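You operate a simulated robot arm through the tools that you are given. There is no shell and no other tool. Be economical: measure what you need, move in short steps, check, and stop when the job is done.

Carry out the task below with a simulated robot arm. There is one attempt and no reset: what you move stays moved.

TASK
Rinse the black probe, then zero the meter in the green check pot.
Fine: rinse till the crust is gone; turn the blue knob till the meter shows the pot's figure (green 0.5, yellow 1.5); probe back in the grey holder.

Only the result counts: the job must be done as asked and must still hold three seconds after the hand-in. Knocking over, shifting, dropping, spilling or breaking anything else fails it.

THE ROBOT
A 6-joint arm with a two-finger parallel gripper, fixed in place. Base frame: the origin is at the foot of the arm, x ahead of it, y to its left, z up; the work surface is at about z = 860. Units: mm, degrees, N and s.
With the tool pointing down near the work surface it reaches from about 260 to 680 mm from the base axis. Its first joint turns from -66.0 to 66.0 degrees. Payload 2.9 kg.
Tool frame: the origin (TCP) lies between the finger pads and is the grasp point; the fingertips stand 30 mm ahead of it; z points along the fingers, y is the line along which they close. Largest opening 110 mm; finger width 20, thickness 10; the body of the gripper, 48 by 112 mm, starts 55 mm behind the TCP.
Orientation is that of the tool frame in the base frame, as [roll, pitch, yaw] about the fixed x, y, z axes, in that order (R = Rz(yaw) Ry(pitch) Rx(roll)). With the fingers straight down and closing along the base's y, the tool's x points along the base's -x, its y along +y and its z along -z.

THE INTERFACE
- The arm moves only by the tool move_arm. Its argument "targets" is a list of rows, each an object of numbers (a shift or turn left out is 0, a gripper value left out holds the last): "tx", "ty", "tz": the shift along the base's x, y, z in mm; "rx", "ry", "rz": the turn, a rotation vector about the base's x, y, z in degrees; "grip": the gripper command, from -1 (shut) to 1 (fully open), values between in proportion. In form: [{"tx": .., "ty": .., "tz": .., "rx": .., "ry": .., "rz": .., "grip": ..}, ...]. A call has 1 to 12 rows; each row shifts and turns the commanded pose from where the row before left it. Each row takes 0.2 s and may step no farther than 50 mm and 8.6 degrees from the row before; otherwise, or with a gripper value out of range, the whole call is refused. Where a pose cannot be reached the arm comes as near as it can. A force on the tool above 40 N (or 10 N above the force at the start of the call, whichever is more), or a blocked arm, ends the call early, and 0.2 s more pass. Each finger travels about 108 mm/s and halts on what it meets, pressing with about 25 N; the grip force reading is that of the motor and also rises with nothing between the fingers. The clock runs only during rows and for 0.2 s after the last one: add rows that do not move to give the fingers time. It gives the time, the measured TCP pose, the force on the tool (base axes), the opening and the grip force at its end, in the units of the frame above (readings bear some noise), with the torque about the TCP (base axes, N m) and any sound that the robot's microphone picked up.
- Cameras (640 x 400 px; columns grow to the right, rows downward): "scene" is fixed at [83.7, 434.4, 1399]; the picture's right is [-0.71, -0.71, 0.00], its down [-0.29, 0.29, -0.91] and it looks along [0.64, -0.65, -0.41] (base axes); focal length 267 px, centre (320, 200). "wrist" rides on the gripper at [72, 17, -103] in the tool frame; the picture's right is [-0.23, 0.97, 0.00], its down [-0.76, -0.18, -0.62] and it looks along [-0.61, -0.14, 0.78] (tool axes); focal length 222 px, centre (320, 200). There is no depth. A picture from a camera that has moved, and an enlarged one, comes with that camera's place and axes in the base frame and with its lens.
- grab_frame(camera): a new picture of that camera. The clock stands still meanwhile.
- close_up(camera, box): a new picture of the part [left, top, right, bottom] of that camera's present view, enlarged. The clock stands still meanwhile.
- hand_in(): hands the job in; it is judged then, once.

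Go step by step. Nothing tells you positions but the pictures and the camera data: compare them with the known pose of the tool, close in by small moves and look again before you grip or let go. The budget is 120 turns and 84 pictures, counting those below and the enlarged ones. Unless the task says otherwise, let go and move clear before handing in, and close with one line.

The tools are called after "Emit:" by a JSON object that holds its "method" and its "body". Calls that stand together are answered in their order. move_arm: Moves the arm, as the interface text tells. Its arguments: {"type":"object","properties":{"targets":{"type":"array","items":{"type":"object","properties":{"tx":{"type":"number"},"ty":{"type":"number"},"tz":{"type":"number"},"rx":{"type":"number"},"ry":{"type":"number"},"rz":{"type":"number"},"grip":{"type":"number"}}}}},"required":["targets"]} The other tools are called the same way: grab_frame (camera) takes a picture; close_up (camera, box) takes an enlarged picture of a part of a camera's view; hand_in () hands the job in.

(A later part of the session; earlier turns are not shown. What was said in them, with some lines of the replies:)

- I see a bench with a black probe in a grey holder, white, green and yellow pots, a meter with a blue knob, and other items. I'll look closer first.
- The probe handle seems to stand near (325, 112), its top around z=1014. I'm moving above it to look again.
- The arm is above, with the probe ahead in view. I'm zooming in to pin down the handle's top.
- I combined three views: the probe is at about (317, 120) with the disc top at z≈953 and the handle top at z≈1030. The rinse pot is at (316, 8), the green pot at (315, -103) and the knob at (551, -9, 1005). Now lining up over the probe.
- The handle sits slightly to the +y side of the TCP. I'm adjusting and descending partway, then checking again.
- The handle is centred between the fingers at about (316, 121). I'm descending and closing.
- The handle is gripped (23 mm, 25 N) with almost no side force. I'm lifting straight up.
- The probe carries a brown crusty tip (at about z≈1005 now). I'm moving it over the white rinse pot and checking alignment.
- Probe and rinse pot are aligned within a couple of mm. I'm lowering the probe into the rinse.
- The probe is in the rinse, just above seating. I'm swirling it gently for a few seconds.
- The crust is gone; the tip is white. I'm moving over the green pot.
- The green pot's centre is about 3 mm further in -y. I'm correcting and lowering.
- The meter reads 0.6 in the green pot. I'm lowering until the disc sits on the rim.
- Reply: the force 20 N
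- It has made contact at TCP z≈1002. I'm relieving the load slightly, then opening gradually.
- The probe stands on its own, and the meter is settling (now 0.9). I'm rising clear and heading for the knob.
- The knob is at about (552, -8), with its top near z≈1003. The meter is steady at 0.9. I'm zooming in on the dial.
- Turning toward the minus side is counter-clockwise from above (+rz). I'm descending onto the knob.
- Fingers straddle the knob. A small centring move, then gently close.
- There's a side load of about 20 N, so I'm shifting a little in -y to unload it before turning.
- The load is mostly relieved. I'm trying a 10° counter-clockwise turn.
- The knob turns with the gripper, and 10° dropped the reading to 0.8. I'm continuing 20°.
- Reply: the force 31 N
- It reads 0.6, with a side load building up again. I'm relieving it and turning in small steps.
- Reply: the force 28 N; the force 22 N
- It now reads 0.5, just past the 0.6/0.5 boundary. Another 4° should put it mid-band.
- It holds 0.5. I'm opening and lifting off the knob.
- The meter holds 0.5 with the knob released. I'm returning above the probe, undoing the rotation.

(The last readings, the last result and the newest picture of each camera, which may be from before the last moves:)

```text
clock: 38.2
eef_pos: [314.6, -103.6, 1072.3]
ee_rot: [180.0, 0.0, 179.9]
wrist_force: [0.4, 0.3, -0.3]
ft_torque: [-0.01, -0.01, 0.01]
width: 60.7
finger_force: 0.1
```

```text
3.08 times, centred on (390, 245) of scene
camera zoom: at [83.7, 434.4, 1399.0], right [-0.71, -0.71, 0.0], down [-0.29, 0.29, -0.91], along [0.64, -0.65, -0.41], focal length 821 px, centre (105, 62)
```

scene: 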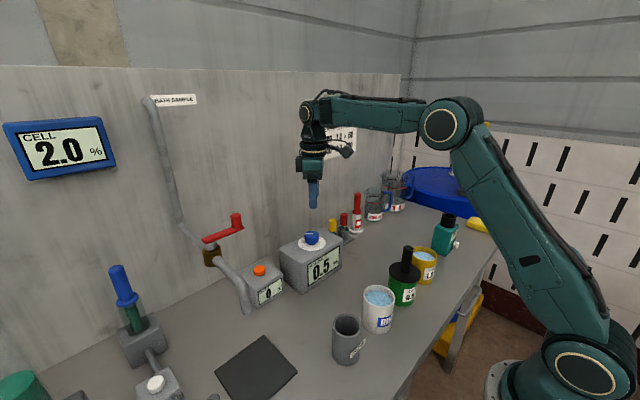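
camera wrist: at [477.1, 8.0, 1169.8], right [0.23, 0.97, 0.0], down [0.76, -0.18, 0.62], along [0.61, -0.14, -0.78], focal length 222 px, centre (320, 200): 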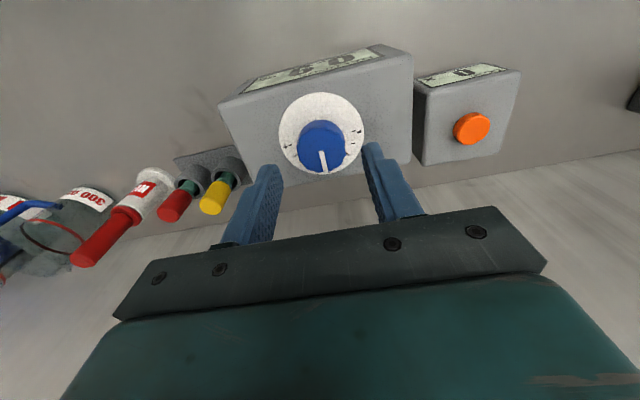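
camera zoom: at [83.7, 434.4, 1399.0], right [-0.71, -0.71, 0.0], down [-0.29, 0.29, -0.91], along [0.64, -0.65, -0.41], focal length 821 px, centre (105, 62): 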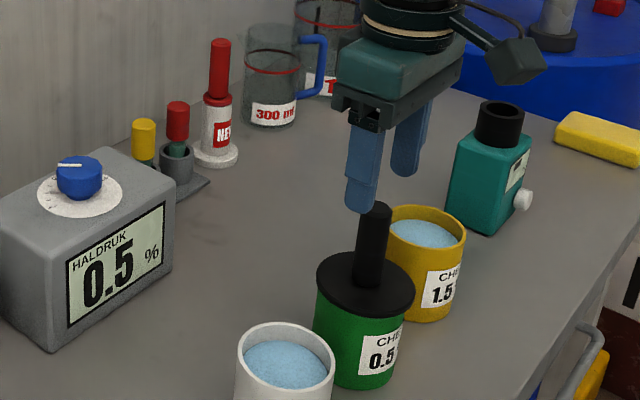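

The handle is about 3 mm to -y of the TCP. I'm correcting, going down to the grasp height, and looking before closing.

Emit:
{"method": "move_arm", "body": {"targets": [{"ty": -3, "tz": -20}, {"tz": -25}, {"tz": -22}, {}, {}]}}

Emit:
{"method": "close_up", "body": {"camera": "wrist", "box": [160, 60, 480, 260]}}

```text
clock: 39.4
eef_pos: [317.0, -108.0, 1002.8]
ee_rot: [180.0, 0.0, -180.0]
wrist_force: [0.5, -1.5, 0.6]
ft_torque: [-0.05, 0.03, 0.01]
width: 60.7
finger_force: 0.0
```

```text
2.00 times, centred on (320, 160) of wrist
camera zoom: at [244.7, -91.4, 1107.4], right [0.23, 0.97, 0.0], down [0.76, -0.18, 0.62], along [0.61, -0.14, -0.78], focal length 444 px, centre (320, 280)
```

zoom: 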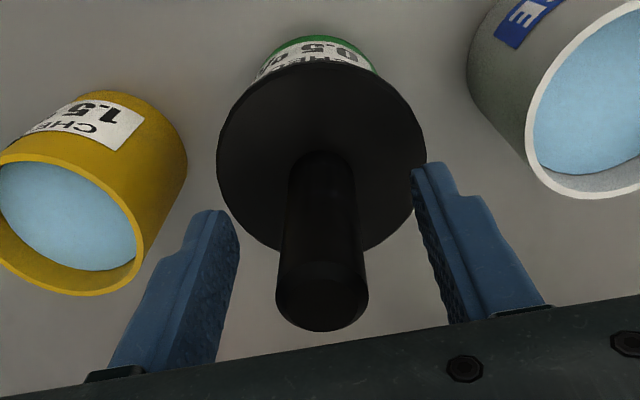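

The picture matches the earlier gripped geometry, so it is centred. I'm closing and lifting.

Emit:
{"method": "move_arm", "body": {"targets": [{"grip": -0.1}, {"grip": -0.3}, {"grip": -0.45}, {"grip": -0.55}, {"grip": -0.7}, {"grip": -1}, {}, {}]}}

Emit:
{"method": "move_arm", "body": {"targets": [{"tz": 10}, {"tz": 25}, {"tz": 30}, {"tz": 35}, {"tz": 30}, {}]}}

Emit:
{"method": "close_up", "body": {"camera": "scene", "box": [280, 180, 460, 330]}}

```text
clock: 41.2
eef_pos: [316.4, -107.9, 1005.0]
ee_rot: [179.9, 0.1, 180.0]
wrist_force: [-1.1, 1.0, 8.0]
ft_torque: [0.31, 0.15, -0.05]
width: 23.1
finger_force: 25.2
```

```text
clock: 42.6
eef_pos: [316.3, -109.8, 1136.8]
ee_rot: [179.9, 0.0, 180.0]
wrist_force: [-0.2, -0.3, -0.9]
ft_torque: [-0.01, 0.01, -0.02]
width: 23.0
finger_force: 24.9
```

```text
2.67 times, centred on (370, 255) of scene
camera zoom: at [83.7, 434.4, 1399.0], right [-0.71, -0.71, 0.0], down [-0.29, 0.29, -0.91], along [0.64, -0.65, -0.41], focal length 711 px, centre (187, 53)
```

zoom: 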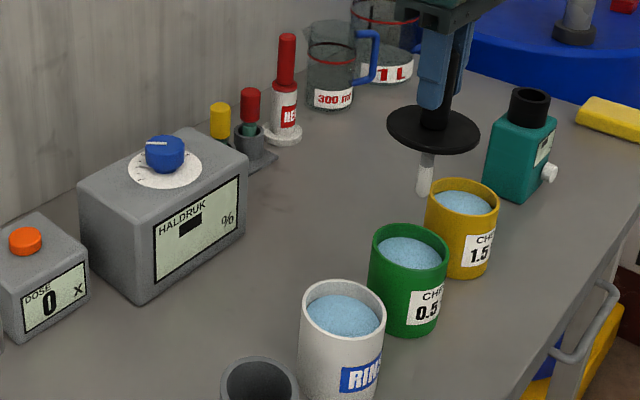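

The probe is out cleanly. I'm carrying it to the grey holder.

Emit:
{"method": "move_arm", "body": {"targets": [{"ty": 30}, {"ty": 38}, {"ty": 40}, {"ty": 40}, {"ty": 40}, {"ty": 40}, {}, {}]}}

Emit:
{"method": "close_up", "body": {"camera": "wrist", "box": [160, 30, 480, 230]}}

Emit:
{"method": "close_up", "body": {"camera": "scene", "box": [280, 210, 420, 370]}}

```text
clock: 44.4
eef_pos: [314.3, 120.5, 1137.4]
ee_rot: [-179.9, 0.0, 180.0]
wrist_force: [0.3, 0.2, -0.3]
ft_torque: [0.01, -0.01, -0.01]
width: 22.9
finger_force: 24.9
```

```text
2.00 times, centred on (320, 130) of wrist
camera zoom: at [241.6, 137.3, 1241.3], right [0.23, 0.97, 0.0], down [0.76, -0.18, 0.62], along [0.61, -0.14, -0.78], focal length 444 px, centre (320, 340)
```

zoom: 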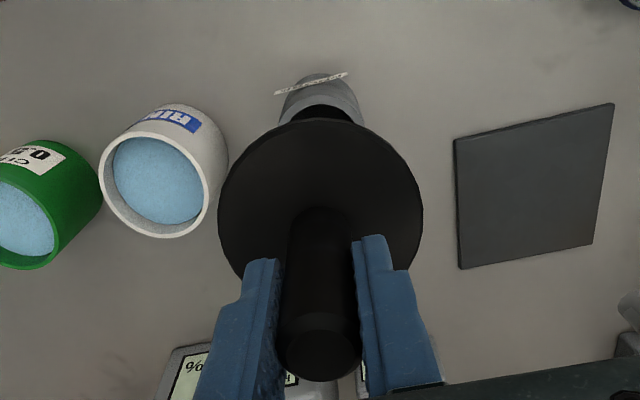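

```text
2.50 times, centred on (350, 290) of scene
camera zoom: at [83.7, 434.4, 1399.0], right [-0.71, -0.71, 0.0], down [-0.29, 0.29, -0.91], along [0.64, -0.65, -0.41], focal length 667 px, centre (245, -25)
```

zoom: 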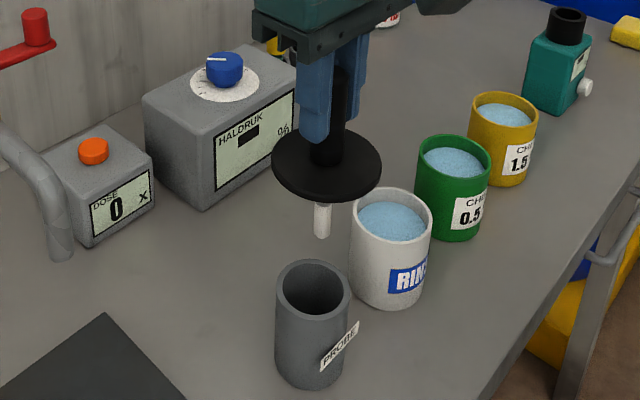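

The probe is aligned over the holder. I'm lowering.

Emit:
{"method": "move_arm", "body": {"targets": [{"tx": 0.7, "ty": 0.8, "tz": -25}, {"tz": -25}, {"tz": -25}, {"tz": -25}, {"tz": -20}, {"tz": -12}, {}]}}

Emit:
{"method": "close_up", "body": {"camera": "scene", "box": [290, 240, 410, 370]}}

Emit:
{"method": "close_up", "body": {"camera": "wrist", "box": [160, 30, 480, 230]}}

```text
clock: 46.1
eef_pos: [317.0, 121.7, 1005.8]
ee_rot: [179.7, 0.4, -179.9]
wrist_force: [-0.7, -1.9, 6.1]
ft_torque: [-0.32, 0.04, -0.01]
width: 22.9
finger_force: 25.1
stopped in row 7: the force on the tool passed its limit at 42 N (the readings are from after the stop); the commanded pose is now the measured one
```

```text
3.08 times, centred on (350, 305) of scene
camera zoom: at [83.6, 434.3, 1399.0], right [-0.71, -0.71, 0.0], down [-0.29, 0.29, -0.91], along [0.64, -0.65, -0.41], focal length 821 px, centre (228, -123)
```

zoom: 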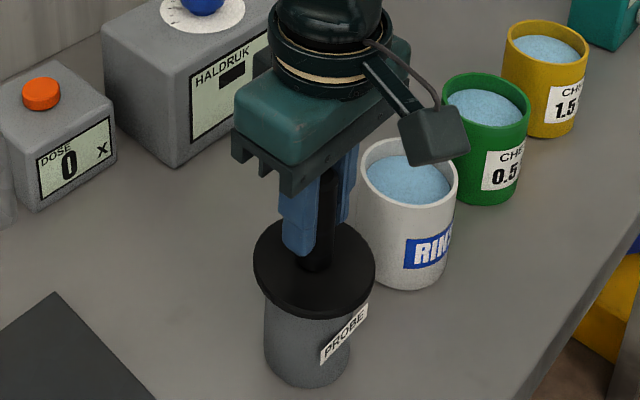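

```text
2.00 times, centred on (320, 130) of wrist
camera zoom: at [243.7, 137.8, 1107.6], right [0.23, 0.97, 0.01], down [0.76, -0.18, 0.63], along [0.61, -0.14, -0.78], focal length 444 px, centre (320, 340)
```

zoom: 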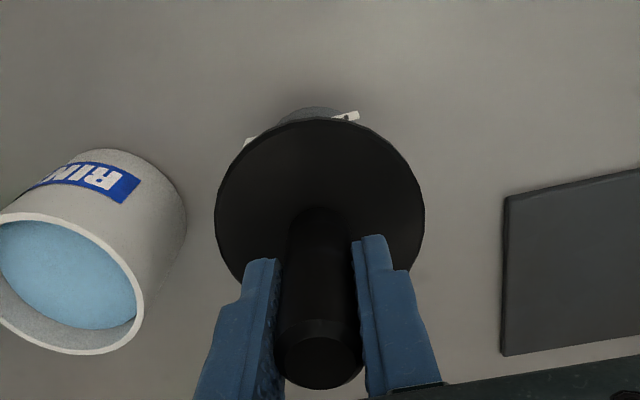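

Contact came at TCP z≈1005. Compared with the original picture, the disc is at its original seated height, so it seems seated. I'll verify with the same crop as before.

Emit:
{"method": "close_up", "body": {"camera": "scene", "box": [270, 200, 430, 370]}}

```text
2.35 times, centred on (350, 285) of scene
camera zoom: at [83.6, 434.3, 1399.0], right [-0.71, -0.71, 0.0], down [-0.29, 0.29, -0.91], along [0.64, -0.65, -0.41], focal length 628 px, centre (249, 0)
```

zoom: 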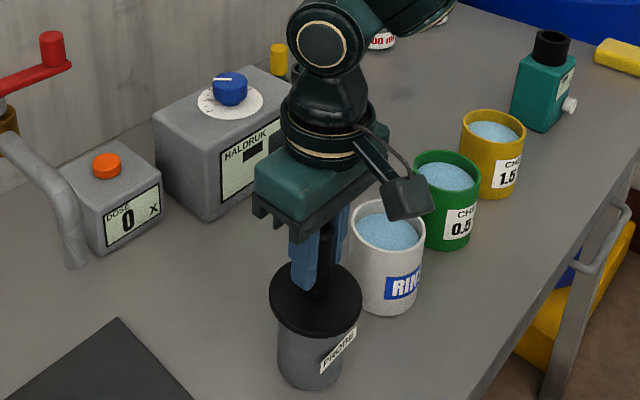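

The disc is seated on the holder within 2–3 px of its original place. I'm releasing gently and rising.

Emit:
{"method": "move_arm", "body": {"targets": [{"tz": 0.5}, {"grip": -0.55}, {"grip": -0.4}, {"grip": -0.2}, {"grip": 0}, {}, {"tz": 20}, {"tz": 30}, {"tz": 40}, {"tz": 40}, {}, {}]}}

Emit:
{"method": "close_up", "body": {"camera": "scene", "box": [270, 200, 430, 370]}}

Emit:
{"method": "grab_frame", "body": {"camera": "wrist"}}

Emit:
{"method": "grab_frame", "body": {"camera": "scene"}}

```text
clock: 48.7
eef_pos: [314.8, 122.3, 1136.9]
ee_rot: [179.8, 0.4, -179.9]
wrist_force: [0.5, 0.3, 0.4]
ft_torque: [-0.02, -0.01, -0.03]
width: 55.0
finger_force: 0.1
```

```text
2.35 times, centred on (350, 285) of scene
camera zoom: at [83.7, 434.4, 1399.0], right [-0.71, -0.71, 0.0], down [-0.29, 0.29, -0.91], along [0.64, -0.65, -0.41], focal length 628 px, centre (249, 0)
```

zoom: 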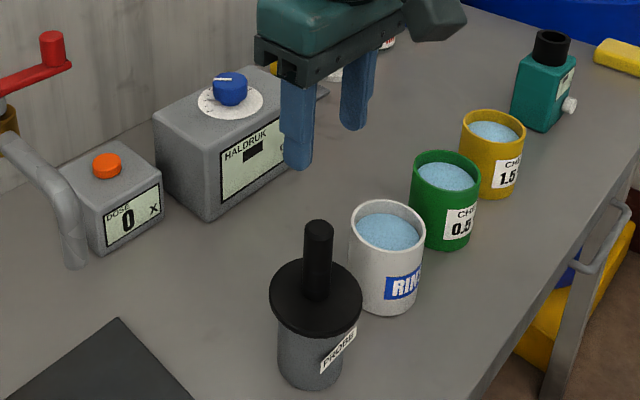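

```text
30 pictures are left
camera wrist: at [242.1, 137.7, 1238.7], right [0.23, 0.97, 0.0], down [0.76, -0.18, 0.63], along [0.61, -0.14, -0.78], focal length 222 px, centre (320, 200)
```

wrist: 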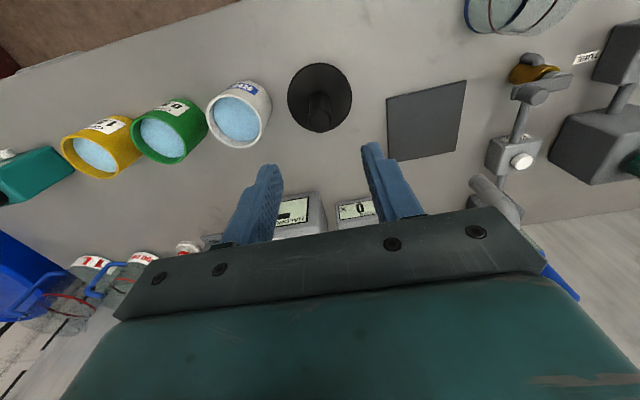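

```text
29 pictures are left
```

scene: 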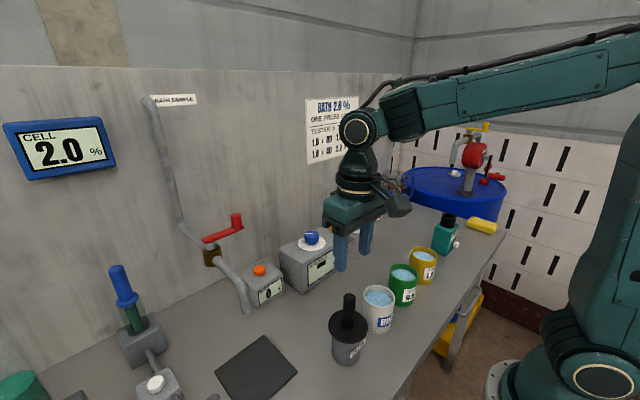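

The probe stands upright in the grey holder, the pots are where they were, the knob is set, and the arm is clear. Handing in.

Emit:
{"method": "hand_in", "body": {}}

```text
The job is handed in.
```

The black probe is rinsed clean of crust, the meter was set to 0.5 in the green pot, and the probe is back in the grey holder. I've handed the job in but got no verdict back.
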